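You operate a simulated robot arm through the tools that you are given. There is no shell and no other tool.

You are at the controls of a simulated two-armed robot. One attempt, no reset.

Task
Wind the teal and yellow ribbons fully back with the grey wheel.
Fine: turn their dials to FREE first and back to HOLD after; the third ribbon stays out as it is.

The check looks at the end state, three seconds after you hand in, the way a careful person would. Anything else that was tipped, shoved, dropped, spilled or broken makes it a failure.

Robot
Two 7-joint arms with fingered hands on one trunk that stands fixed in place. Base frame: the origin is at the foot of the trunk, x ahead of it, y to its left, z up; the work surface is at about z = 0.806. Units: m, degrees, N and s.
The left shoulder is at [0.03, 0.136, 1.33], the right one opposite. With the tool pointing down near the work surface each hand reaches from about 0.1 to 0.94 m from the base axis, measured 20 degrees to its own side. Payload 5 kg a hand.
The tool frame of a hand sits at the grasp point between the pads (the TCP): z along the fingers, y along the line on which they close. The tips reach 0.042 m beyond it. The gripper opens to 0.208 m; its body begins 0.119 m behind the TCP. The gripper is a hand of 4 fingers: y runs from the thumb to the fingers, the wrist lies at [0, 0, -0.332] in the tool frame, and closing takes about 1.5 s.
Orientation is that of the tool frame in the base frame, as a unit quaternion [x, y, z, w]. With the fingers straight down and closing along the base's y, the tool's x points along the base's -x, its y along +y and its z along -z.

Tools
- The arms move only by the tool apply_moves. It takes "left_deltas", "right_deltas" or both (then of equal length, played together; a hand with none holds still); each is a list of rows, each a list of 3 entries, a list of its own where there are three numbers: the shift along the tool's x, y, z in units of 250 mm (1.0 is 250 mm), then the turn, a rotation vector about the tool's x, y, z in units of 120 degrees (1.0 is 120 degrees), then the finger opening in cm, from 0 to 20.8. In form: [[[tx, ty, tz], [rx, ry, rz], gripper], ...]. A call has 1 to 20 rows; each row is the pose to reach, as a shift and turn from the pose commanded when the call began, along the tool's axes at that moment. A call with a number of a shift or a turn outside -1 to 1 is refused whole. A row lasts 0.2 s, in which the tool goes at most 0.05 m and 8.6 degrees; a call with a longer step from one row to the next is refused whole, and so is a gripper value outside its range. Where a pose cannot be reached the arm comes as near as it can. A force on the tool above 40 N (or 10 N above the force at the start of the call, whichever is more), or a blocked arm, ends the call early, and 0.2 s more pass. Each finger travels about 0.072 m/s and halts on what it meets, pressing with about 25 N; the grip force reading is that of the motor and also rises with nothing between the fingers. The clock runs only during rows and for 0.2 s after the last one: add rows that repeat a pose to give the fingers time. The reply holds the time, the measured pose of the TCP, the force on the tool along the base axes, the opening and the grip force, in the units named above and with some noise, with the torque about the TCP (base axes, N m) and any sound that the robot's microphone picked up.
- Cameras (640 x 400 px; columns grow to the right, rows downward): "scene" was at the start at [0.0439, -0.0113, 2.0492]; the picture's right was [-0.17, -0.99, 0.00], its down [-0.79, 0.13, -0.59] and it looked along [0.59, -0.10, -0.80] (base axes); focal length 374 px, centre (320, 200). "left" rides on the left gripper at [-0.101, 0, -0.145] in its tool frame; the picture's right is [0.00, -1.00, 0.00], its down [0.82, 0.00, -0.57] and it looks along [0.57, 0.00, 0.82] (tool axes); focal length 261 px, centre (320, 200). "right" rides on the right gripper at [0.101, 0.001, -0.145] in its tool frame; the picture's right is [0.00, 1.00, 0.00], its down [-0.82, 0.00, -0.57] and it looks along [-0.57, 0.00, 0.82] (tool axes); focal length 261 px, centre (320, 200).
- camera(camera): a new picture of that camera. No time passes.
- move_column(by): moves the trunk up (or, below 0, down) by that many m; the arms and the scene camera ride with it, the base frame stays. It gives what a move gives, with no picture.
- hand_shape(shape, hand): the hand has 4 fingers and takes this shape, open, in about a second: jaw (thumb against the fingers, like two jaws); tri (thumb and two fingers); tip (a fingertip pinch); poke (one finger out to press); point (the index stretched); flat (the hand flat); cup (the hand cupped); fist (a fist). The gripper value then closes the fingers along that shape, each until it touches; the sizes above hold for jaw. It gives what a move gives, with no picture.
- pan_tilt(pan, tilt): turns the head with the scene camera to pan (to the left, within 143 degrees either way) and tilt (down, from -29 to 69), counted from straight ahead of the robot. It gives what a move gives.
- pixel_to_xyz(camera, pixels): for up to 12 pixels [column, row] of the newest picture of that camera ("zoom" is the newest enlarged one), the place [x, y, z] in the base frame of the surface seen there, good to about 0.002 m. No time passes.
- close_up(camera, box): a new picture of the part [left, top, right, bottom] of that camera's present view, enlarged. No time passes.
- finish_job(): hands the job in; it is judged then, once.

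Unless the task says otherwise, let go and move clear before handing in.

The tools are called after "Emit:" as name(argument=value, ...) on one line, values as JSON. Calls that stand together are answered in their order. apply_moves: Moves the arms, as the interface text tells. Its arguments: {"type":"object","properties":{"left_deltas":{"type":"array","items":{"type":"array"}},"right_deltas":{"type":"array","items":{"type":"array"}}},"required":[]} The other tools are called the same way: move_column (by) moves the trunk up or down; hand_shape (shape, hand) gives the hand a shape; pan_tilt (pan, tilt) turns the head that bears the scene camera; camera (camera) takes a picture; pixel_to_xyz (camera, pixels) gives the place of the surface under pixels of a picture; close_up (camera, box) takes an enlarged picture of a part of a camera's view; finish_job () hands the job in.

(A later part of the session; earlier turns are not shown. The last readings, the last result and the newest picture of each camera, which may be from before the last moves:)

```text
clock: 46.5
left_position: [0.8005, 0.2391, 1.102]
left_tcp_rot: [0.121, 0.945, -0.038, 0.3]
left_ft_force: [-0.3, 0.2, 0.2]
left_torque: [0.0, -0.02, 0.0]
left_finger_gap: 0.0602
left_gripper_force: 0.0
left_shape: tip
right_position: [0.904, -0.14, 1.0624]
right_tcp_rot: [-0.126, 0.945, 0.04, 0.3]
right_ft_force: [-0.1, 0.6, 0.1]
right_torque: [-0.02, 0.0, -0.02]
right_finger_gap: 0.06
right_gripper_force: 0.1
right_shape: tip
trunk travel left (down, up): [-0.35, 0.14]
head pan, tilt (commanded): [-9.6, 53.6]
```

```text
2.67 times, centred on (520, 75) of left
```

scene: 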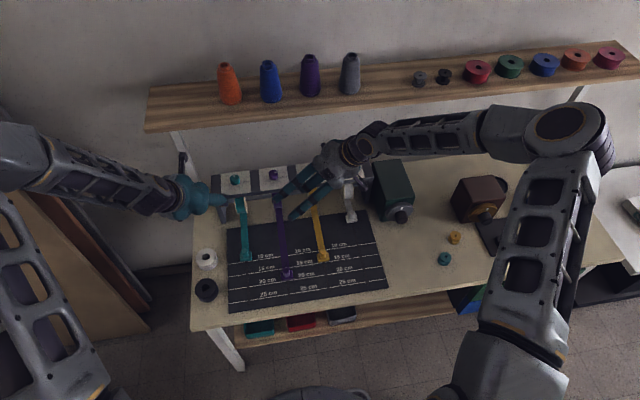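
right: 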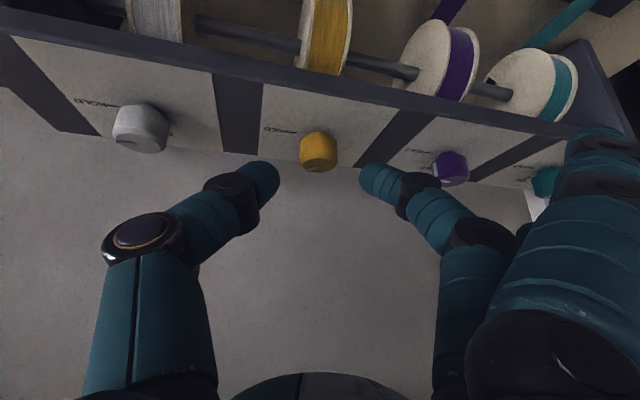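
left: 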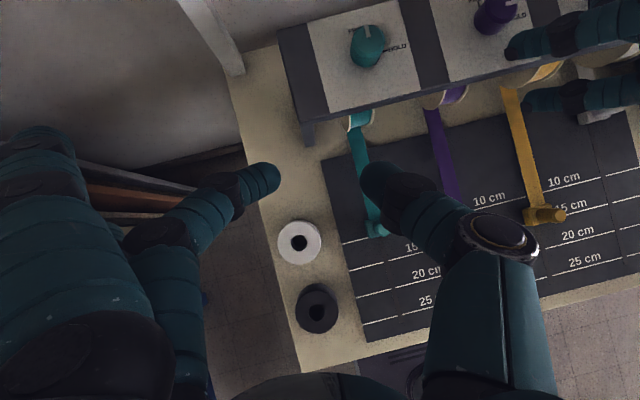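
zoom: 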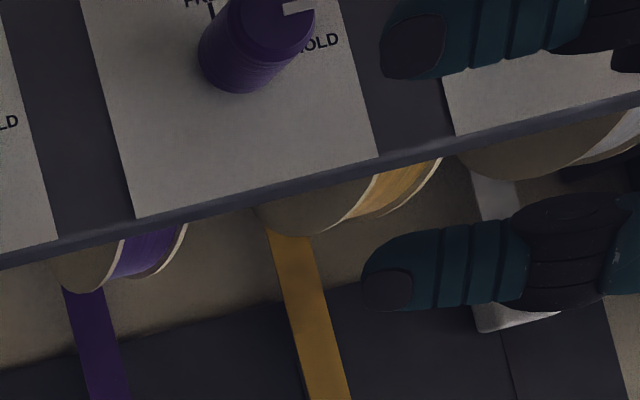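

The dial at (318,152) is centred. Inserting 4 cm, closing, and checking grip.

Emit:
apply_moves(right_deltas=[[[0, 0, 0.04], [0, 0, 0], 6], [[0, 0, 0.08], [0, 0, 0], 6], [[0, 0, 0.12], [0, 0, 0], 6], [[0, 0, 0.16], [0, 0, 0], 6], [[0, 0, 0.165], [0, 0, 0], 6], [[0, 0, 0.165], [0, 0, 0], 2], [[0, 0, 0.165], [0, 0, 0], 2], [[0, 0, 0.165], [0, 0, 0], 2], [[0, 0, 0.165], [0, 0, 0], 2], [[0, 0, 0.165], [0, 0, 0], 2]])

Emit:
close_up(camera="right", box=[200, 80, 480, 260])

```text
clock: 48.7
left_position: [0.8006, 0.239, 1.1007]
left_tcp_rot: [0.123, 0.946, -0.039, 0.299]
left_ft_force: [-0.2, -0.2, -0.4]
left_torque: [0.0, 0.01, 0.0]
left_finger_gap: 0.0601
left_gripper_force: 0.0
left_shape: tip
right_position: [0.9295, -0.135, 1.0289]
right_tcp_rot: [-0.125, 0.945, 0.04, 0.299]
right_ft_force: [1.2, -0.1, -2.1]
right_torque: [0.06, 0.03, 0.08]
right_finger_gap: 0.0286
right_gripper_force: 25.4
right_shape: tip
trunk travel left (down, up): [-0.35, 0.14]
head pan, tilt (commanded): [-9.6, 53.6]
```

```text
2.22 times, centred on (340, 170) of right
```

zoom: 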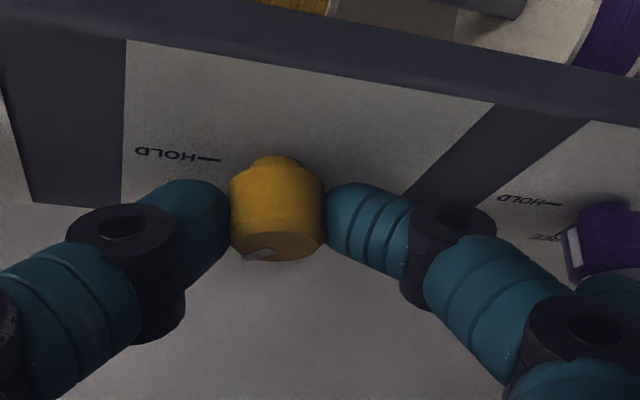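

Gripped at 25 N. Turning +30° slowly at 2.5° per row.

Emit:
apply_moves(right_deltas=[[[-0.0001, -0.003, 0], [-0.012, 0, -0.017], 2], [[-0.0002, -0.006, 0.0002], [-0.024, 0, -0.0341], 2], [[-0.0005, -0.009, 0.0003], [-0.036, 0, -0.0511], 2], [[-0.0009, -0.012, 0.0006], [-0.048, 0, -0.0681], 2], [[-0.0013, -0.015, 0.0009], [-0.06, 0, -0.0852], 2], [[-0.0019, -0.0179, 0.0014], [-0.072, 0, -0.1022], 2], [[-0.0026, -0.0208, 0.0018], [-0.084, 0, -0.1192], 2], [[-0.0034, -0.0236, 0.0024], [-0.096, 0, -0.1363], 2], [[-0.0043, -0.0264, 0.003], [-0.1079, 0, -0.1533], 2], [[-0.0053, -0.0292, 0.0037], [-0.1199, 0, -0.1704], 2], [[-0.0064, -0.0319, 0.0045], [-0.1319, 0, -0.1874], 2], [[-0.0076, -0.0346, 0.0053], [-0.1439, 0, -0.2044], 2], [[-0.0076, -0.0346, 0.0053], [-0.1439, 0, -0.2044], 2]])

Emit:
close_up(camera="right", box=[200, 80, 480, 260])

Emit:
camera(camera="scene")

```text
clock: 51.5
left_position: [0.8006, 0.2388, 1.1006]
left_tcp_rot: [0.122, 0.946, -0.038, 0.299]
left_ft_force: [0.7, -0.1, -0.3]
left_torque: [-0.01, -0.01, -0.01]
left_finger_gap: 0.0602
left_gripper_force: 0.1
left_shape: tip
right_position: [0.9341, -0.1409, 1.0284]
right_tcp_rot: [-0.366, 0.88, 0.116, 0.279]
right_ft_force: [-4.6, -1.3, -1.3]
right_torque: [0.01, 0.17, 0.04]
right_finger_gap: 0.0283
right_gripper_force: 24.8
right_shape: tip
trunk travel left (down, up): [-0.35, 0.14]
head pan, tilt (commanded): [-9.6, 53.6]
```

```text
2.22 times, centred on (340, 170) of right
```

zoom: 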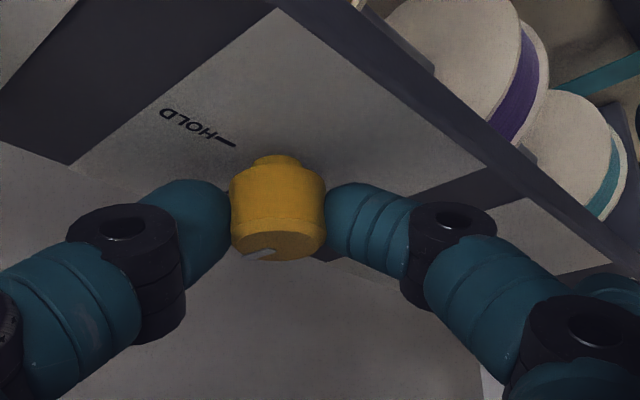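

```text
taken
```

scene: 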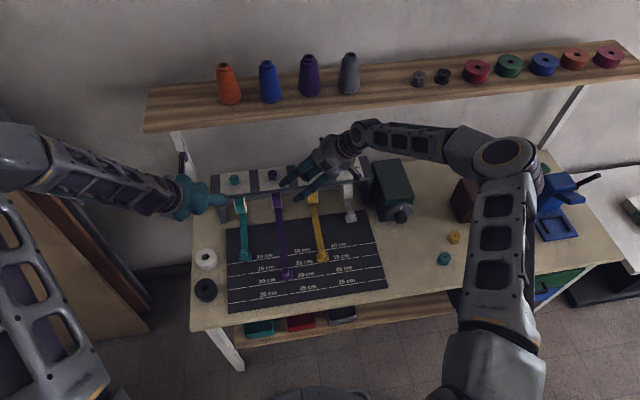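

The turn went smoothly with low forces. I'll open, swing back -30° slowly, and look at the pointer.

Emit:
apply_moves(right_deltas=[[[0, 0, 0], [0, 0, 0], 6], [[0, 0, 0], [0, 0, 0], 6], [[0, 0, 0], [0, 0, 0], 6], [[-0.0001, 0.0045, 0.0001], [0.018, 0, 0.0256], 6], [[-0.0005, 0.009, 0.0003], [0.036, 0, 0.0511], 6], [[-0.0011, 0.0135, 0.0008], [0.054, 0, 0.0767], 6], [[-0.0019, 0.0179, 0.0014], [0.072, 0, 0.1022], 6], [[-0.003, 0.0222, 0.0021], [0.09, 0, 0.1278], 6], [[-0.0043, 0.0264, 0.003], [0.1079, 0, 0.1533], 6], [[-0.0058, 0.0306, 0.0041], [0.1259, 0, 0.1789], 6], [[-0.0076, 0.0346, 0.0053], [0.1439, 0, 0.2044], 6], [[-0.0076, 0.0346, 0.0053], [0.1439, 0, 0.2044], 6]])

Emit:
close_up(camera="right", box=[200, 80, 480, 260])

```text
clock: 54.1
left_position: [0.7991, 0.2385, 1.1013]
left_tcp_rot: [0.124, 0.945, -0.039, 0.299]
left_ft_force: [-0.5, -0.4, 0.6]
left_torque: [0.02, 0.0, 0.04]
left_finger_gap: 0.06
left_gripper_force: 0.1
left_shape: tip
right_position: [0.9307, -0.1361, 1.0294]
right_tcp_rot: [-0.125, 0.945, 0.041, 0.299]
right_ft_force: [-0.4, 0.3, -0.7]
right_torque: [0.06, 0.0, 0.06]
right_finger_gap: 0.0593
right_gripper_force: 0.1
right_shape: tip
trunk travel left (down, up): [-0.35, 0.14]
head pan, tilt (commanded): [-9.6, 53.6]
```

```text
2.22 times, centred on (340, 170) of right
```

zoom: 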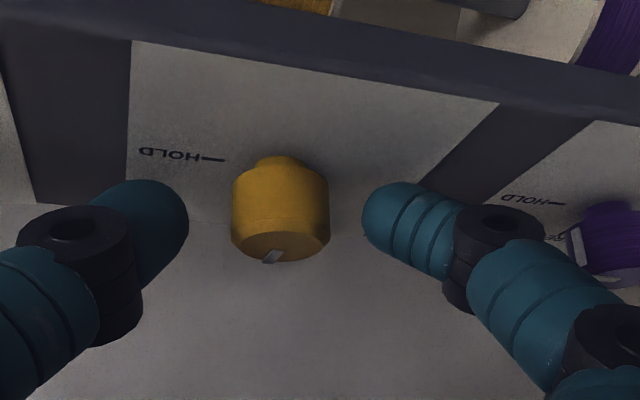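

The pointer now points down-left toward FREE (about 30° left to go). Regrip and turn another +30° slowly.

Emit:
apply_moves(right_deltas=[[[0, 0, 0], [0, 0, 0], 2], [[0, 0, 0], [0, 0, 0], 2], [[0, 0, 0], [0, 0, 0], 2], [[0, 0, 0], [0, 0, 0], 2], [[-0.0001, -0.003, 0], [-0.012, 0, -0.017], 2], [[-0.0002, -0.006, 0.0002], [-0.024, 0, -0.0341], 2], [[-0.0005, -0.009, 0.0003], [-0.036, 0, -0.0511], 2], [[-0.0009, -0.012, 0.0006], [-0.048, 0, -0.0681], 2], [[-0.0013, -0.015, 0.0009], [-0.06, 0, -0.0852], 2], [[-0.0019, -0.0179, 0.0014], [-0.072, 0, -0.1022], 2], [[-0.0026, -0.0208, 0.0018], [-0.084, 0, -0.1192], 2], [[-0.0034, -0.0236, 0.0024], [-0.096, 0, -0.1363], 2], [[-0.0043, -0.0264, 0.003], [-0.1079, 0, -0.1533], 2], [[-0.0053, -0.0292, 0.0037], [-0.1199, 0, -0.1704], 2], [[-0.0064, -0.0319, 0.0045], [-0.1319, 0, -0.1874], 2], [[-0.0076, -0.0346, 0.0053], [-0.1439, 0, -0.2044], 2], [[-0.0076, -0.0346, 0.0053], [-0.1439, 0, -0.2044], 2]])

Emit:
close_up(camera="right", box=[200, 80, 480, 260])

Emit:
close_up(camera="scene", box=[200, 130, 380, 240])

```text
clock: 57.7
left_position: [0.8008, 0.2386, 1.1003]
left_tcp_rot: [0.122, 0.946, -0.039, 0.299]
left_ft_force: [-0.1, -0.7, -0.7]
left_torque: [-0.04, 0.04, -0.02]
left_finger_gap: 0.0599
left_gripper_force: 0.1
left_shape: tip
right_position: [0.9348, -0.1423, 1.0285]
right_tcp_rot: [-0.366, 0.88, 0.117, 0.279]
right_ft_force: [-0.2, -3.1, -7.0]
right_torque: [-0.03, 0.12, -0.68]
right_finger_gap: 0.0277
right_gripper_force: 24.9
right_shape: tip
trunk travel left (down, up): [-0.35, 0.14]
head pan, tilt (commanded): [-9.6, 53.6]
```

```text
2.22 times, centred on (340, 170) of right
```

zoom: 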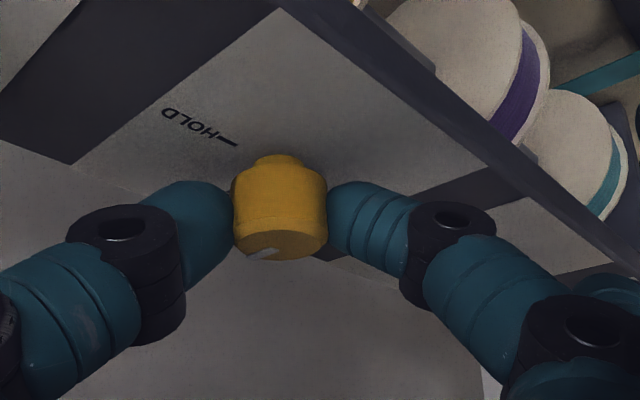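

```text
3.56 times, centred on (290, 185) of scene
```

zoom: 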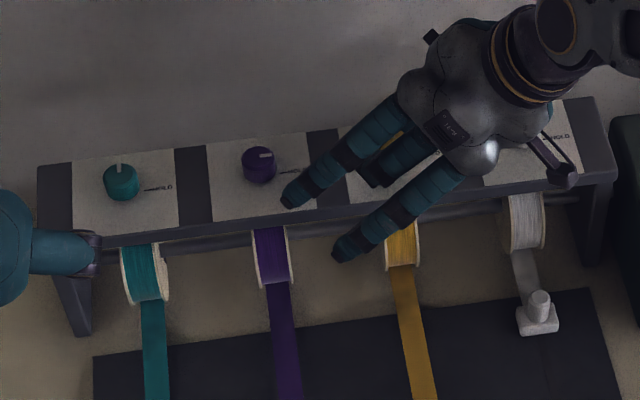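

A -0.68 N·m reaction torque suggests the dial met its FREE stop. I'll open, retract 4 cm and verify the pointer.

Emit:
apply_moves(right_deltas=[[[0, 0, 0], [0, 0, 0], 6], [[0, 0, 0], [0, 0, 0], 6], [[0, 0, 0], [0, 0, 0], 6], [[0, 0, -0.04], [0, 0, 0], 6], [[0, 0, -0.08], [0, 0, 0], 6], [[0, 0, -0.12], [0, 0, 0], 6], [[0, 0, -0.16], [0, 0, 0], 6]])

Emit:
close_up(camera="right", box=[240, 100, 400, 200])

```text
clock: 59.3
left_position: [0.8014, 0.2388, 1.1018]
left_tcp_rot: [0.122, 0.946, -0.038, 0.299]
left_ft_force: [-0.4, -0.5, 0.1]
left_torque: [0.02, 0.02, -0.02]
left_finger_gap: 0.0598
left_gripper_force: 0.1
left_shape: tip
right_position: [0.9162, -0.1589, 1.0616]
right_tcp_rot: [-0.365, 0.88, 0.116, 0.279]
right_ft_force: [0.0, 0.4, 0.6]
right_torque: [0.01, -0.06, 0.04]
right_finger_gap: 0.0593
right_gripper_force: 0.0
right_shape: tip
trunk travel left (down, up): [-0.35, 0.14]
head pan, tilt (commanded): [-9.6, 53.6]
```

```text
4.00 times, centred on (320, 150) of right
```

zoom: 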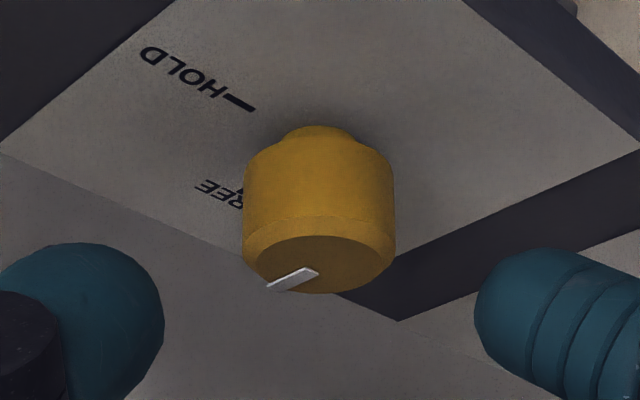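

The pointer lines up with the FREE tick direction. I'll withdraw the right hand from under the shelf and get a clear scene view.

Emit:
apply_moves(right_deltas=[[[0.052, 0.071, -0.098], [0, 0, 0], 6], [[0.1045, 0.1415, -0.196], [0, 0, 0], 6], [[0.157, 0.212, -0.294], [0, 0, 0], 6], [[0.209, 0.283, -0.392], [0, 0, 0], 6]])

Emit:
camera(camera="scene")

Emit:
close_up(camera="scene", box=[200, 130, 420, 250])

Emit:
close_up(camera="scene", box=[360, 150, 430, 230])

```text
clock: 60.3
left_position: [0.7987, 0.2385, 1.1018]
left_tcp_rot: [0.122, 0.946, -0.038, 0.299]
left_ft_force: [-0.2, 0.3, 0.2]
left_torque: [0.01, -0.04, 0.01]
left_finger_gap: 0.06
left_gripper_force: 0.0
left_shape: tip
right_position: [0.7956, -0.1786, 1.1144]
right_tcp_rot: [-0.365, 0.88, 0.116, 0.28]
right_ft_force: [-0.3, 1.4, -0.3]
right_torque: [-0.05, -0.08, -0.06]
right_finger_gap: 0.0598
right_gripper_force: 0.0
right_shape: tip
trunk travel left (down, up): [-0.35, 0.14]
head pan, tilt (commanded): [-9.6, 53.6]
```

```text
taken
```

scene: 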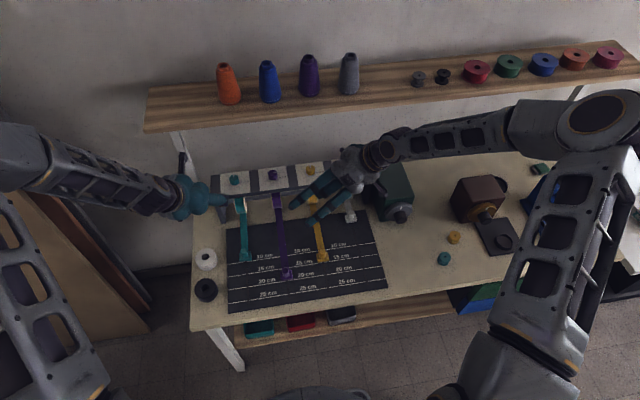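

```text
2.91 times, centred on (310, 190) of scene
```

zoom: 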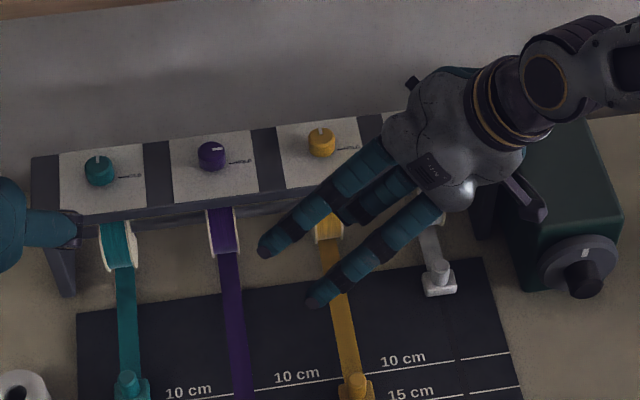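

```text
5.00 times, centred on (395, 190) of scene
```

zoom: 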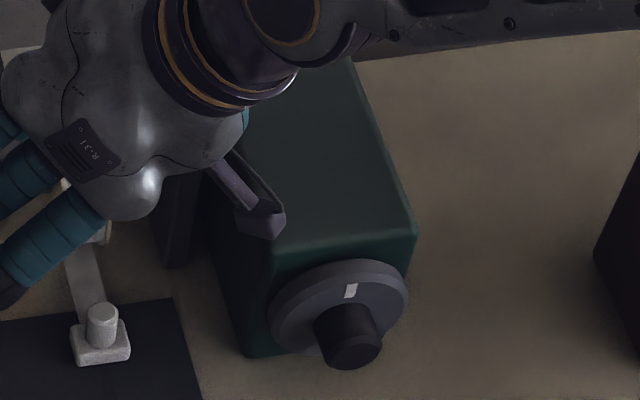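

Teal and yellow both point to FREE (zoom (97,160) and (322,132)), purple unchanged at HOLD. Now I'll measure the grey wheel and its knob.

Emit:
pixel_to_xyz(camera="zoom", pixels=[[355, 355], [330, 352], [378, 350], [345, 320], [340, 330], [370, 320], [290, 320], [340, 275], [395, 290], [385, 310], [350, 290], [330, 345]])

Emit:
close_up(camera="scene", box=[380, 190, 425, 230])

Emit:
pixel_to_xyz(camera="zoom", pixels=[[300, 230], [390, 220], [345, 240], [300, 300], [400, 290], [345, 330], [345, 280], [260, 170], [400, 140], [250, 210], [450, 170], [330, 150]])

```text
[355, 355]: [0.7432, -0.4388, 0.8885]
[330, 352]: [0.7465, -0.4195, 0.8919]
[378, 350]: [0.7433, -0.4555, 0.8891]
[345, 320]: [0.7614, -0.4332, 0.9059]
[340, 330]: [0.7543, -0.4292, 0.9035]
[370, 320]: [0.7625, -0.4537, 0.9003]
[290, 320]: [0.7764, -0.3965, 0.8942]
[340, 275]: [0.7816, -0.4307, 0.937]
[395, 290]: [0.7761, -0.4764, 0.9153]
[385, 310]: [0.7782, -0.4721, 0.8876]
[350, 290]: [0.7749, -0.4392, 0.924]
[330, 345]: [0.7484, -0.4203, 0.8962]
```

```text
10.00 times, centred on (402, 210) of scene
```

zoom: 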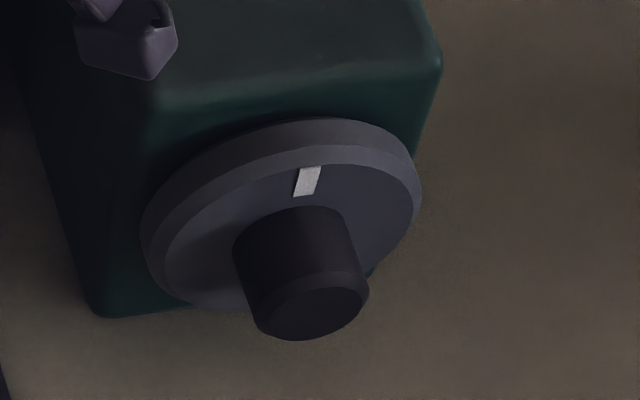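

```text
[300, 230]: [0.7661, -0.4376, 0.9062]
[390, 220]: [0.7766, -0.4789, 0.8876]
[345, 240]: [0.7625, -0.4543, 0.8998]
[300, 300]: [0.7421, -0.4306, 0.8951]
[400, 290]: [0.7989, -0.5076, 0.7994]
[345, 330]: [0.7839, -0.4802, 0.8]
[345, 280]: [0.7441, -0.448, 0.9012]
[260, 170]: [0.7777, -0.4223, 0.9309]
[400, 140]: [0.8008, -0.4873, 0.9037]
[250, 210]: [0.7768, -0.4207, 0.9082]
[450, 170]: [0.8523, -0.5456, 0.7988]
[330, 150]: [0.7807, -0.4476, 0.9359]
```

Wheel face is at x≈0.777, knob end at x≈0.743, axis at about (y -0.440, z 0.886), knob radius ~22 mm. I'll move the right hand back and over toward the wheel, unwinding the yaw to 0°.

Emit:
apply_moves(right_deltas=[[[0.0697, -0.0178, -0.0513], [0.018, 0, 0.0256], 7.5], [[0.1393, -0.0357, -0.1027], [0.036, 0, 0.0511], 7.5], [[0.209, -0.0535, -0.154], [0.054, 0, 0.0767], 7.5], [[0.2787, -0.0713, -0.2053], [0.072, 0, 0.1022], 7.5], [[0.3483, -0.0892, -0.2567], [0.09, 0, 0.1278], 7.5], [[0.418, -0.107, -0.308], [0.1079, 0, 0.1533], 7.5], [[0.4877, -0.1248, -0.3593], [0.1259, 0, 0.1789], 7.5], [[0.5573, -0.1427, -0.4107], [0.1439, 0, 0.2044], 7.5], [[0.627, -0.1605, -0.462], [0.1619, 0, 0.23], 7.5], [[0.6967, -0.1783, -0.5133], [0.1799, 0, 0.2555], 7.5], [[0.7663, -0.1962, -0.5647], [0.1979, 0, 0.2811], 7.5], [[0.836, -0.214, -0.616], [0.2159, 0, 0.3066], 7.5], [[0.836, -0.214, -0.616], [0.2159, 0, 0.3066], 7.5]])

Emit:
camera(camera="scene")

Emit:
camera(camera="right")

```text
clock: 63.1
left_position: [0.8, 0.2393, 1.1014]
left_tcp_rot: [0.122, 0.946, -0.038, 0.299]
left_ft_force: [-0.1, 0.0, -1.0]
left_torque: [-0.02, 0.0, 0.0]
left_finger_gap: 0.0599
left_gripper_force: 0.0
left_shape: tip
right_position: [0.6535, -0.4017, 1.1176]
right_tcp_rot: [-0.001, 0.953, 0.001, 0.303]
right_ft_force: [0.0, -1.4, 0.7]
right_torque: [-0.03, 0.04, 0.0]
right_finger_gap: 0.0747
right_gripper_force: 0.0
right_shape: tip
trunk travel left (down, up): [-0.35, 0.14]
head pan, tilt (commanded): [-9.6, 53.6]
```

```text
taken
```

scene: 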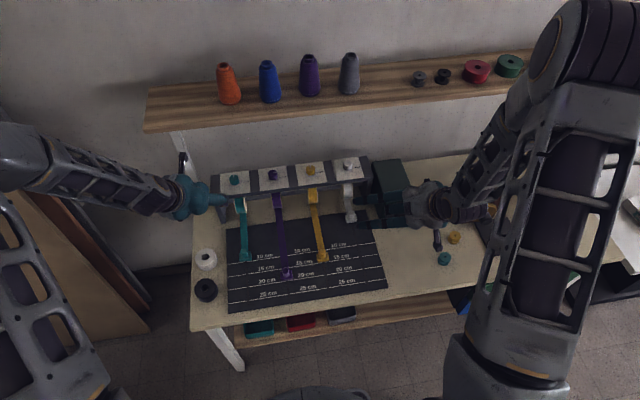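

```text
taken
```

right: 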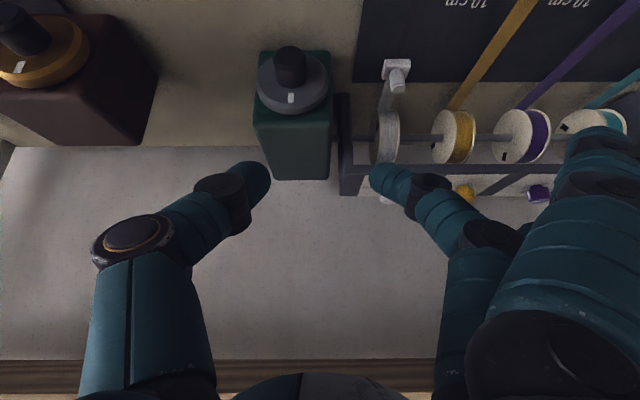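

The green box and wheel are visible below at (290,85) in the right camera. I'll pitch the hand forward to 60° from vertical and lower it in front of the wheel.

Emit:
apply_moves(right_deltas=[[[0.0418, -0.0191, 0.0302], [0, -0.0259, 0], 7.5], [[0.0835, -0.0383, 0.0605], [0, -0.0518, 0], 7.5], [[0.1253, -0.0574, 0.0908], [0, -0.0777, 0], 7.5], [[0.167, -0.0765, 0.121], [0, -0.1036, 0], 7.5], [[0.2088, -0.0956, 0.1512], [0, -0.1294, 0], 7.5], [[0.2505, -0.1148, 0.1815], [0, -0.1553, 0], 7.5], [[0.2923, -0.1339, 0.2118], [0, -0.1812, 0], 7.5], [[0.334, -0.153, 0.242], [0, -0.2071, 0], 7.5], [[0.334, -0.153, 0.242], [0, -0.2071, 0], 7.5]])

Emit:
camera(camera="scene")

Emit:
camera(camera="right")

```text
clock: 65.1
left_position: [0.801, 0.2388, 1.1015]
left_tcp_rot: [0.121, 0.946, -0.038, 0.299]
left_ft_force: [0.1, -0.2, 0.3]
left_torque: [-0.07, 0.01, -0.04]
left_finger_gap: 0.0601
left_gripper_force: 0.0
left_shape: tip
right_position: [0.6198, -0.4377, 1.0194]
right_tcp_rot: [-0.001, 0.865, 0.002, 0.501]
right_ft_force: [-0.4, 0.5, -0.1]
right_torque: [-0.01, 0.02, 0.0]
right_finger_gap: 0.0747
right_gripper_force: 0.0
right_shape: tip
trunk travel left (down, up): [-0.35, 0.14]
head pan, tilt (commanded): [-9.6, 53.6]
```

```text
taken
```

scene: 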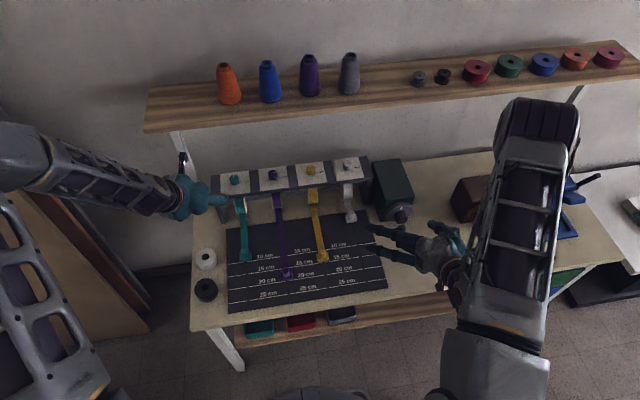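

```text
taken
```

right: 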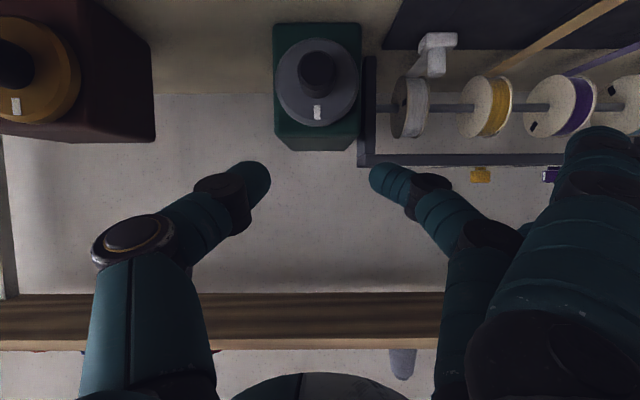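

The hand now faces the wheel, seen at (317,80) in the right camera. I'll measure the knob from this view.

Emit:
close_up(camera="right", box=[260, 20, 380, 160])

Emit:
pixel_to_xyz(camera="right", pixels=[[318, 66], [303, 66], [332, 66], [318, 55], [318, 78], [285, 88], [350, 88], [317, 122], [317, 100], [290, 105], [345, 105], [318, 85]])

```text
2.86 times, centred on (320, 90) of right
```

zoom: 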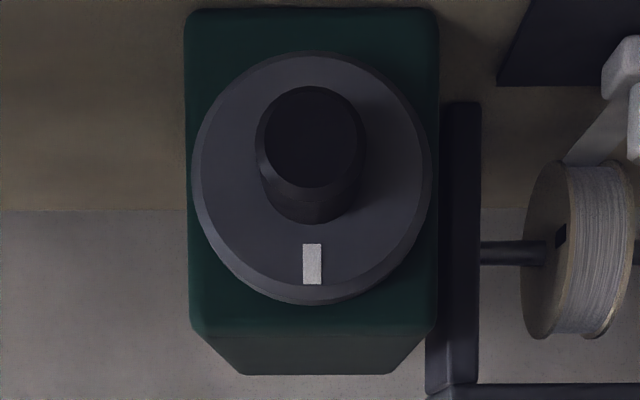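

```text
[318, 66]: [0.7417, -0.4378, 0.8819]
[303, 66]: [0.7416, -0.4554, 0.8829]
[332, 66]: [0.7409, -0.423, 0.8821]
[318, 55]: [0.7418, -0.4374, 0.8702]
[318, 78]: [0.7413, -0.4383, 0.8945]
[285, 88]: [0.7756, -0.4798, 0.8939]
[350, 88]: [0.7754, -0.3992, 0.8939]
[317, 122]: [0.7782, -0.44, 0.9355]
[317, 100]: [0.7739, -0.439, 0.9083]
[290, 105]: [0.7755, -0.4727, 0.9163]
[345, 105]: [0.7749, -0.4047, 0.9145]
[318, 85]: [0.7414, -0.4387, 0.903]
```

Axis refined to (y -0.439, z 0.885), knob end x≈0.742. I'll move to the pre-grip point 8 cm short along the tool axis.

Emit:
apply_moves(right_deltas=[[[0.048, -0.001, 0.076], [0, 0, 0], 7.5], [[0.0955, -0.003, 0.152], [0, 0, 0], 7.5], [[0.143, -0.004, 0.228], [0, 0, 0], 7.5], [[0.191, -0.005, 0.304], [0, 0, 0], 7.5], [[0.191, -0.005, 0.304], [0, 0, 0], 7.5]])

Emit:
camera(camera="right")

Emit:
close_up(camera="scene", box=[320, 140, 520, 290])

```text
clock: 66.3
left_position: [0.8004, 0.2394, 1.1013]
left_tcp_rot: [0.122, 0.945, -0.039, 0.3]
left_ft_force: [0.2, 0.1, 0.4]
left_torque: [-0.02, -0.03, 0.02]
left_finger_gap: 0.06
left_gripper_force: 0.0
left_shape: tip
right_position: [0.661, -0.4409, 0.94]
right_tcp_rot: [0.0, 0.865, 0.002, 0.501]
right_ft_force: [-0.4, 0.7, 0.2]
right_torque: [-0.02, -0.01, -0.02]
right_finger_gap: 0.0747
right_gripper_force: 0.0
right_shape: tip
trunk travel left (down, up): [-0.35, 0.14]
head pan, tilt (commanded): [-9.6, 53.6]
```

```text
taken
```

right: 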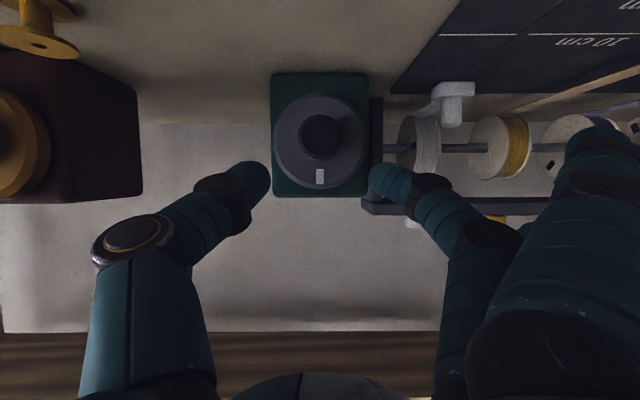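

```text
2.67 times, centred on (420, 215) of scene
```

zoom: 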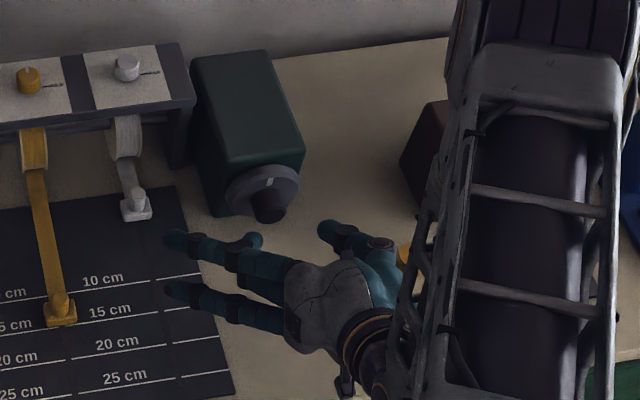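

The knob at (319,135) is centred. I'll advance 5 cm and check clearances.

Emit:
apply_moves(right_deltas=[[[0, 0, 0.05], [0, 0, 0], 7.5], [[0, 0, 0.1], [0, 0, 0], 7.5], [[0, 0, 0.15], [0, 0, 0], 7.5], [[0, 0, 0.2], [0, 0, 0], 7.5]])

Emit:
camera(camera="right")

Emit:
close_up(camera="scene", box=[320, 160, 480, 280])

Emit:
pixel_to_xyz(camera="scene", pixels=[[350, 222], [346, 219], [356, 219], [350, 211], [344, 222]])

```text
clock: 67.3
left_position: [0.8012, 0.2392, 1.1007]
left_tcp_rot: [0.122, 0.945, -0.039, 0.3]
left_ft_force: [-0.4, -0.1, 0.1]
left_torque: [0.01, 0.03, 0.0]
left_finger_gap: 0.0599
left_gripper_force: 0.0
left_shape: tip
right_position: [0.7036, -0.439, 0.914]
right_tcp_rot: [-0.001, 0.866, 0.001, 0.5]
right_ft_force: [0.2, -0.8, 0.3]
right_torque: [-0.01, 0.0, -0.01]
right_finger_gap: 0.0745
right_gripper_force: 0.1
right_shape: tip
trunk travel left (down, up): [-0.35, 0.14]
head pan, tilt (commanded): [-9.6, 53.6]
```

```text
taken
```

right: 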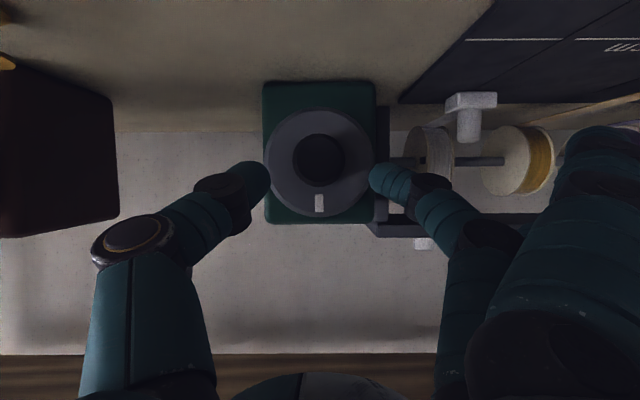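

```text
3.33 times, centred on (400, 220) of scene
```

zoom: 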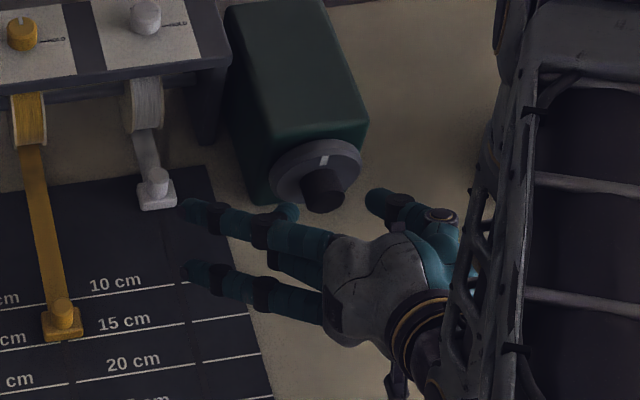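

```text
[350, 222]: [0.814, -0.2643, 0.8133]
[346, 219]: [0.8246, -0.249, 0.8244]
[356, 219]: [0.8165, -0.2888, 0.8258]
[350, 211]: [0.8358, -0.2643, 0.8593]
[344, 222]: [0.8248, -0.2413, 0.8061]
```

Clearances are fine (silver clip front at x≈0.814, fingers end near x≈0.77). Inserting the last 3 cm, then closing on the knob.

Emit:
apply_moves(right_deltas=[[[0, 0, 0.04], [0, 0, 0], 7.5], [[0, 0, 0.08], [0, 0, 0], 7.5], [[0, 0, 0.12], [0, 0, 0], 7.5], [[0, 0, 0.12], [0, 0, 0], 7.5]])

Emit:
camera(camera="right")

Emit:
close_up(camera="scene", box=[340, 160, 460, 250])

```text
clock: 68.3
left_position: [0.8012, 0.2387, 1.1009]
left_tcp_rot: [0.121, 0.946, -0.038, 0.299]
left_ft_force: [-0.7, -0.9, 0.2]
left_torque: [0.01, -0.03, -0.02]
left_finger_gap: 0.06
left_gripper_force: 0.1
left_shape: tip
right_position: [0.7298, -0.4392, 0.8998]
right_tcp_rot: [-0.001, 0.866, 0.001, 0.5]
right_ft_force: [-0.1, -1.0, 0.2]
right_torque: [-0.02, 0.01, 0.02]
right_finger_gap: 0.0746
right_gripper_force: 0.1
right_shape: tip
trunk travel left (down, up): [-0.35, 0.14]
head pan, tilt (commanded): [-9.6, 53.6]
```

```text
taken
```

right: 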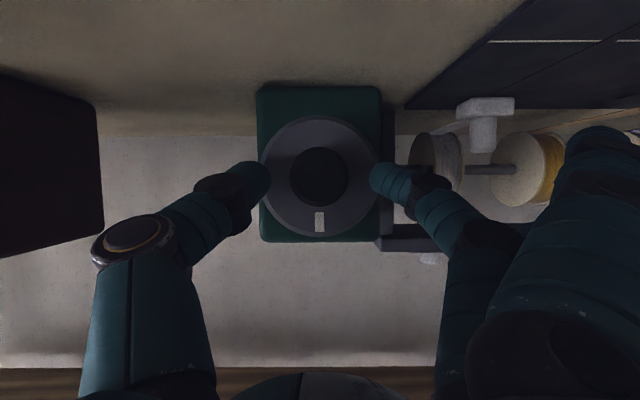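

```text
4.44 times, centred on (400, 205) of scene
```

zoom: 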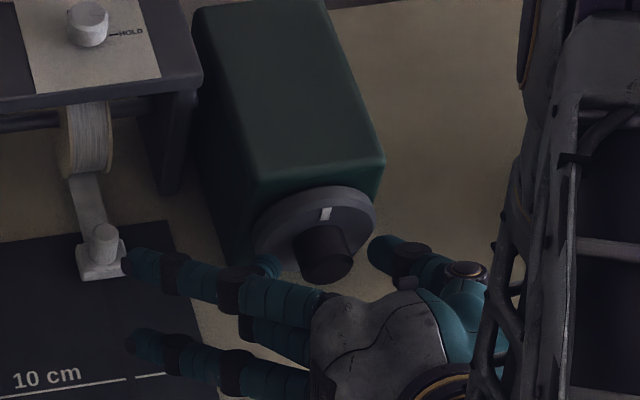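

The knob is centred between thumb (268) and finger (370). Closing on it.

Emit:
apply_moves(right_deltas=[[[0, 0, 0], [0, 0, 0], 2.5], [[0, 0, 0], [0, 0, 0], 2.5], [[0, 0, 0], [0, 0, 0], 2.5], [[0, 0, 0], [0, 0, 0], 2.5], [[0, 0, 0], [0, 0, 0], 2.5]])

Emit:
camera(camera="right")

```text
clock: 69.5
left_position: [0.8, 0.2387, 1.101]
left_tcp_rot: [0.122, 0.946, -0.039, 0.299]
left_ft_force: [-0.3, 0.2, 0.3]
left_torque: [0.0, -0.03, 0.01]
left_finger_gap: 0.0599
left_gripper_force: 0.1
left_shape: tip
right_position: [0.7295, -0.4393, 0.9001]
right_tcp_rot: [0.0, 0.866, 0.001, 0.5]
right_ft_force: [2.6, -1.5, -0.6]
right_torque: [-0.04, -0.01, -0.02]
right_finger_gap: 0.0376
right_gripper_force: 24.4
right_shape: tip
trunk travel left (down, up): [-0.35, 0.14]
head pan, tilt (commanded): [-9.6, 53.6]
```

```text
taken
```

right: 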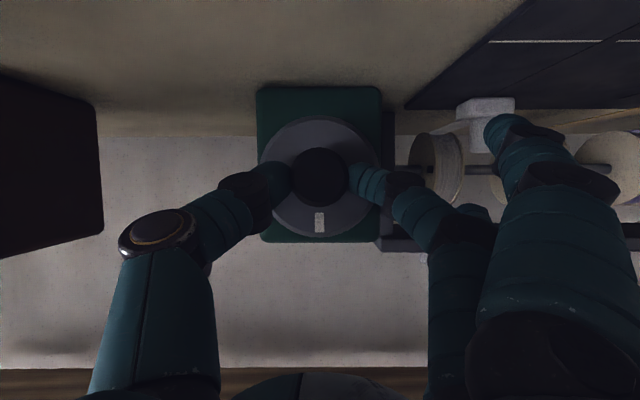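

The knob is gripped (37.6 mm, 24.4 N). The spare index finger came inward a bit (image (500,130)), so I'll check it against the silver clip before turning.

Emit:
pixel_to_xyz(camera="right", pixels=[[497, 122], [505, 135], [515, 118], [487, 107], [478, 212], [540, 170]])

Emit:
close_up(camera="scene", box=[340, 160, 460, 250])

Emit:
pixel_to_xyz(camera="zoom", pixels=[[128, 262], [140, 265], [130, 345], [165, 260], [105, 230], [180, 265]])

```text
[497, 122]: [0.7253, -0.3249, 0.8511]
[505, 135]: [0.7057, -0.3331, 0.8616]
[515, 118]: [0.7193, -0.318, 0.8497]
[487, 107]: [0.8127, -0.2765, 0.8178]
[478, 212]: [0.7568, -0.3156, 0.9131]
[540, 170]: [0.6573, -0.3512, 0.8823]
```

```text
4.44 times, centred on (400, 205) of scene
```

zoom: 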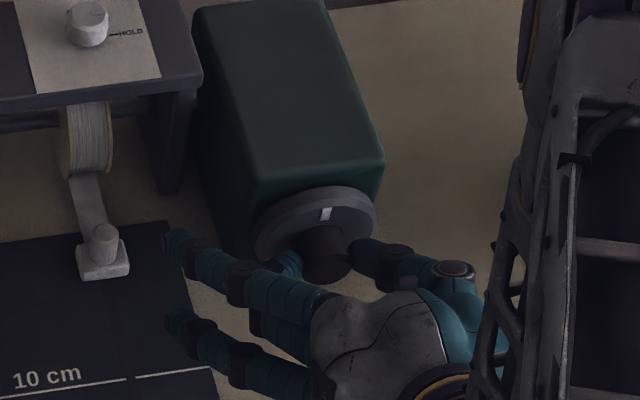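

```text
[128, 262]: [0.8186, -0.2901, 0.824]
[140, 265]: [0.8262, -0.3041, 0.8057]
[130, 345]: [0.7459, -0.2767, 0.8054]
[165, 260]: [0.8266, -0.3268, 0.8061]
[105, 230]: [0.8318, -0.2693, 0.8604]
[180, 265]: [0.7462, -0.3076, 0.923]
```

The spare fingers are well clear (x≈0.75, clip at x≥0.813). I'll turn the knob +30° clockwise (as seen from the robot) slowly and see which way the ribbons move.

Emit:
apply_moves(right_deltas=[[[0.0001, -0.0031, 0], [-0.0125, 0, 0.02165], 2.5], [[0.0003, -0.0063, 0.0002], [-0.025, 0, 0.0433], 2.5], [[0.0006, -0.0094, 0.0004], [-0.0375, 0, 0.06495], 2.5], [[0.0011, -0.0125, 0.0007], [-0.05, 0, 0.0866], 2.5], [[0.0018, -0.0155, 0.001], [-0.0625, 0, 0.10825], 2.5], [[0.0025, -0.0185, 0.0015], [-0.075, 0, 0.1299], 2.5], [[0.0035, -0.0215, 0.002], [-0.0875, 0, 0.15155], 2.5], [[0.0045, -0.0244, 0.0026], [-0.1, 0, 0.1732], 2.5], [[0.0057, -0.0272, 0.0033], [-0.1125, 0, 0.19485], 2.5], [[0.007, -0.03, 0.004], [-0.125, 0, 0.2165], 2.5], [[0.007, -0.03, 0.004], [-0.125, 0, 0.2165], 2.5]])

Emit:
camera(camera="scene")

Emit:
close_up(camera="scene", box=[210, 150, 430, 300])

Emit:
camera(camera="right")

```text
clock: 71.9
left_position: [0.8009, 0.2398, 1.1021]
left_tcp_rot: [0.122, 0.945, -0.039, 0.3]
left_ft_force: [1.3, 0.3, 0.7]
left_torque: [0.03, 0.02, -0.03]
left_finger_gap: 0.0598
left_gripper_force: 0.0
left_shape: tip
right_position: [0.7304, -0.4472, 0.8979]
right_tcp_rot: [0.129, 0.836, 0.225, 0.484]
right_ft_force: [-6.4, -2.4, 3.5]
right_torque: [-0.03, -0.05, 0.08]
right_finger_gap: 0.038
right_gripper_force: 24.8
right_shape: tip
trunk travel left (down, up): [-0.35, 0.14]
head pan, tilt (commanded): [-9.6, 53.6]
```

```text
taken
```

scene: 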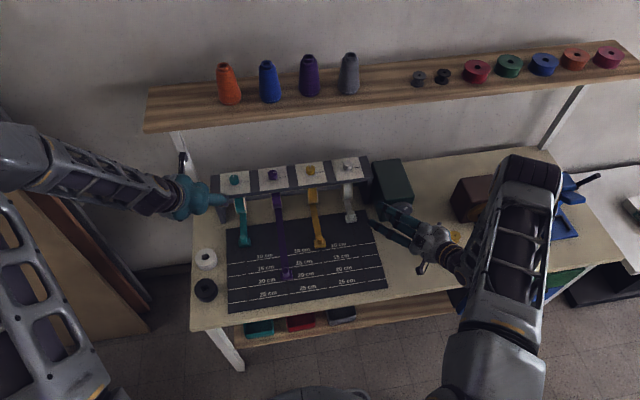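

```text
2.67 times, centred on (320, 225) of scene
```

zoom: 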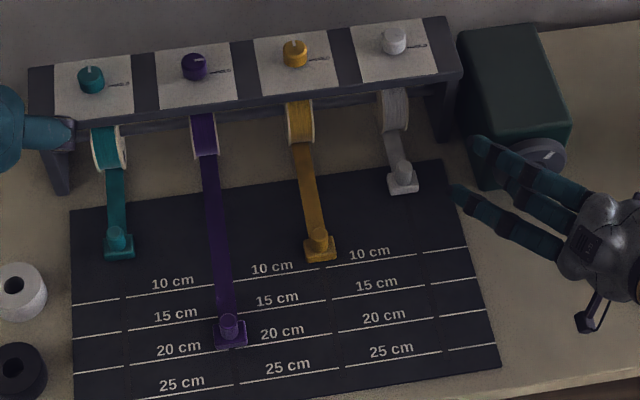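

```text
taken
```

right: 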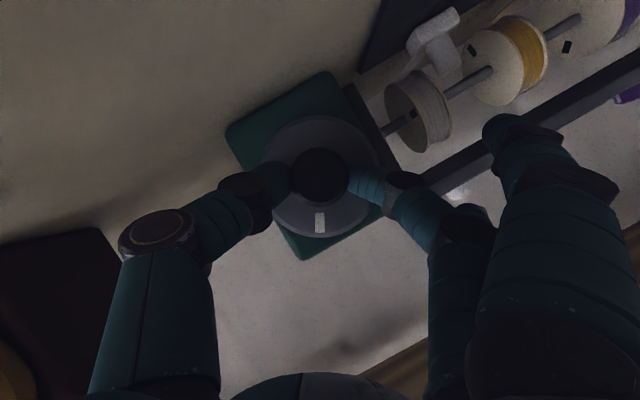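

Clockwise winds both ribbons in: teal and yellow clips both moved up, purple stayed. I'll measure the clip positions.

Emit:
pixel_to_xyz(camera="zoom", pixels=[[119, 252], [320, 254], [231, 341], [403, 187], [116, 236], [318, 236], [401, 168], [229, 325]])

```text
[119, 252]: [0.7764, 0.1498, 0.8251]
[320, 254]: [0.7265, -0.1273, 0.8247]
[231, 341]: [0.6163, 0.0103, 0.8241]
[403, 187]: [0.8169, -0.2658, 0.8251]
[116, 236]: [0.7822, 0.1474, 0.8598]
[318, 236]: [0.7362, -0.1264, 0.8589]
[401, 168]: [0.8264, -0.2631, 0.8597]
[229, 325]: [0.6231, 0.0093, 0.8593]
```

30° wound in about 6 cm (2 mm per degree); teal has about 4 cm and yellow 9 cm to reach the silver clip's position at x≈0.817. I'll turn another 18°.

Emit:
apply_moves(right_deltas=[[[0.0001, -0.0031, 0], [-0.0125, 0, 0.02165], 2.5], [[0.0003, -0.0063, 0.0002], [-0.025, 0, 0.0433], 2.5], [[0.0006, -0.0094, 0.0004], [-0.0375, 0, 0.06495], 2.5], [[0.0011, -0.0125, 0.0007], [-0.05, 0, 0.0866], 2.5], [[0.0018, -0.0155, 0.001], [-0.0625, 0, 0.10825], 2.5], [[0.0025, -0.0185, 0.0015], [-0.075, 0, 0.1299], 2.5], [[0.0025, -0.0185, 0.0015], [-0.075, 0, 0.1299], 2.5]])

Emit:
close_up(camera="scene", box=[210, 150, 430, 300])

Emit:
pixel_to_xyz(camera="zoom", pixels=[[115, 215], [313, 215], [231, 341], [403, 187], [116, 228], [316, 228], [318, 222], [229, 325]])

```text
clock: 73.5
left_position: [0.8003, 0.2384, 1.1019]
left_tcp_rot: [0.122, 0.946, -0.038, 0.299]
left_ft_force: [-0.4, 0.1, 0.6]
left_torque: [0.0, 0.03, -0.03]
left_finger_gap: 0.0599
left_gripper_force: 0.0
left_shape: tip
right_position: [0.7293, -0.451, 0.8958]
right_tcp_rot: [0.203, 0.791, 0.355, 0.456]
right_ft_force: [-5.1, -6.4, 3.7]
right_torque: [-0.04, -0.11, -0.08]
right_finger_gap: 0.0379
right_gripper_force: 24.8
right_shape: tip
trunk travel left (down, up): [-0.35, 0.14]
head pan, tilt (commanded): [-9.6, 53.6]
```

```text
2.67 times, centred on (320, 225) of scene
```

zoom: 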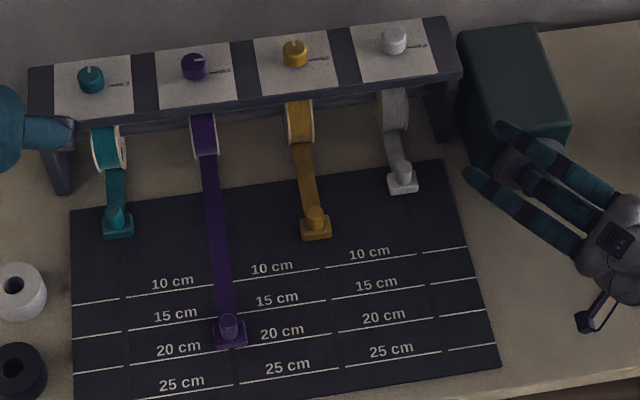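

```text
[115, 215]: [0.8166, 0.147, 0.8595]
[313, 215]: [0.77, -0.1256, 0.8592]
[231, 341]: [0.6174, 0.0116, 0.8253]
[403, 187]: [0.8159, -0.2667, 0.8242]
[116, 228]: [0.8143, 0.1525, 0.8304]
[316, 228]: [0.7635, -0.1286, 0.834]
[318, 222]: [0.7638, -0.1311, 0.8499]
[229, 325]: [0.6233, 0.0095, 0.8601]
```

Teal's pin is at x≈0.817 (silver at 0.826), yellow at 0.770. I'll turn 9° more and watch whether teal stops.

Emit:
apply_moves(right_deltas=[[[0.0001, -0.0031, 0], [-0.0125, 0, 0.02165], 2.5], [[0.0003, -0.0063, 0.0002], [-0.025, 0, 0.0433], 2.5], [[0.0006, -0.0094, 0.0004], [-0.0375, 0, 0.06495], 2.5], [[0.0006, -0.0094, 0.0004], [-0.0375, 0, 0.06495], 2.5]])

Emit:
close_up(camera="scene", box=[210, 150, 430, 300])

Emit:
camera(camera="right")

Emit:
close_up(camera="scene", box=[350, 150, 470, 270])

```text
clock: 74.5
left_position: [0.8003, 0.2376, 1.101]
left_tcp_rot: [0.123, 0.945, -0.04, 0.299]
left_ft_force: [-0.4, -0.6, 0.9]
left_torque: [-0.03, 0.0, 0.02]
left_finger_gap: 0.0599
left_gripper_force: 0.1
left_shape: tip
right_position: [0.7295, -0.4513, 0.8939]
right_tcp_rot: [0.238, 0.761, 0.415, 0.44]
right_ft_force: [-0.3, -6.6, 4.1]
right_torque: [-0.06, -0.13, -0.11]
right_finger_gap: 0.0381
right_gripper_force: 24.9
right_shape: tip
trunk travel left (down, up): [-0.35, 0.14]
head pan, tilt (commanded): [-9.6, 53.6]
```

```text
2.67 times, centred on (320, 225) of scene
```

zoom: 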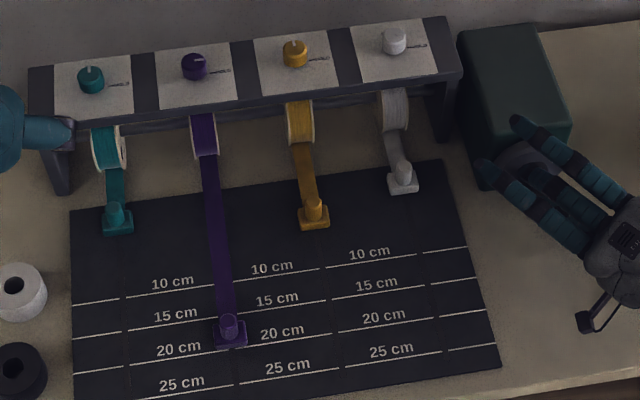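

```text
taken
```

right: 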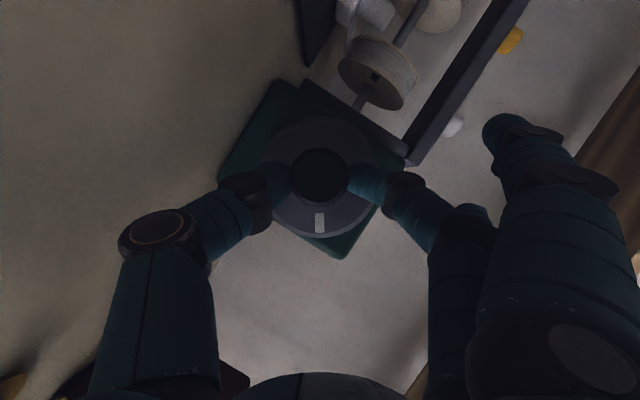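

```text
3.33 times, centred on (410, 210) of scene
```

zoom: 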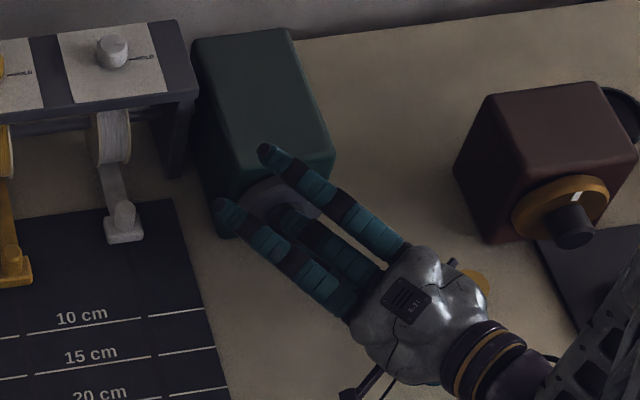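

Teal and yellow moved on. Before re-gripping I'll measure clip positions and how close the hand is to the small spools on the table at right.

Emit:
pixel_to_xyz(camera="zoom", pixels=[[485, 280], [478, 270], [455, 264], [440, 270], [125, 205], [12, 248]])

Emit:
camera(camera="scene")

Emit:
pixel_to_xyz(camera="scene", pixels=[[242, 225], [317, 222], [350, 210], [455, 238], [443, 259], [286, 270]])

```text
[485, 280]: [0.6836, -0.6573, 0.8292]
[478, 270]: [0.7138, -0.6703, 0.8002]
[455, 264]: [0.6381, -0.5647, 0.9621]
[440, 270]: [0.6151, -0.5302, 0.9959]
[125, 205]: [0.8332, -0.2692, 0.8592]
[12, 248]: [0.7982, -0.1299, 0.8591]
```

```text
taken
```

scene: 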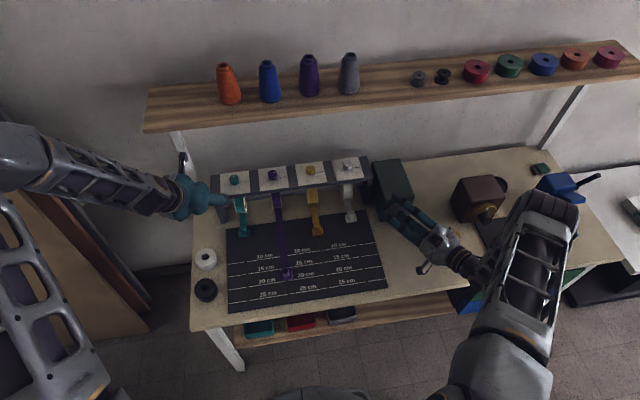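

```text
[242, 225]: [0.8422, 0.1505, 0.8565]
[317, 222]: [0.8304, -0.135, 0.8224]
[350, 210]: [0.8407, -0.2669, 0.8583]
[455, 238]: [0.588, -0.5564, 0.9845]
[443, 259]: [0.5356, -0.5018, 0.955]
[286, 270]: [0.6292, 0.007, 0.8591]
```

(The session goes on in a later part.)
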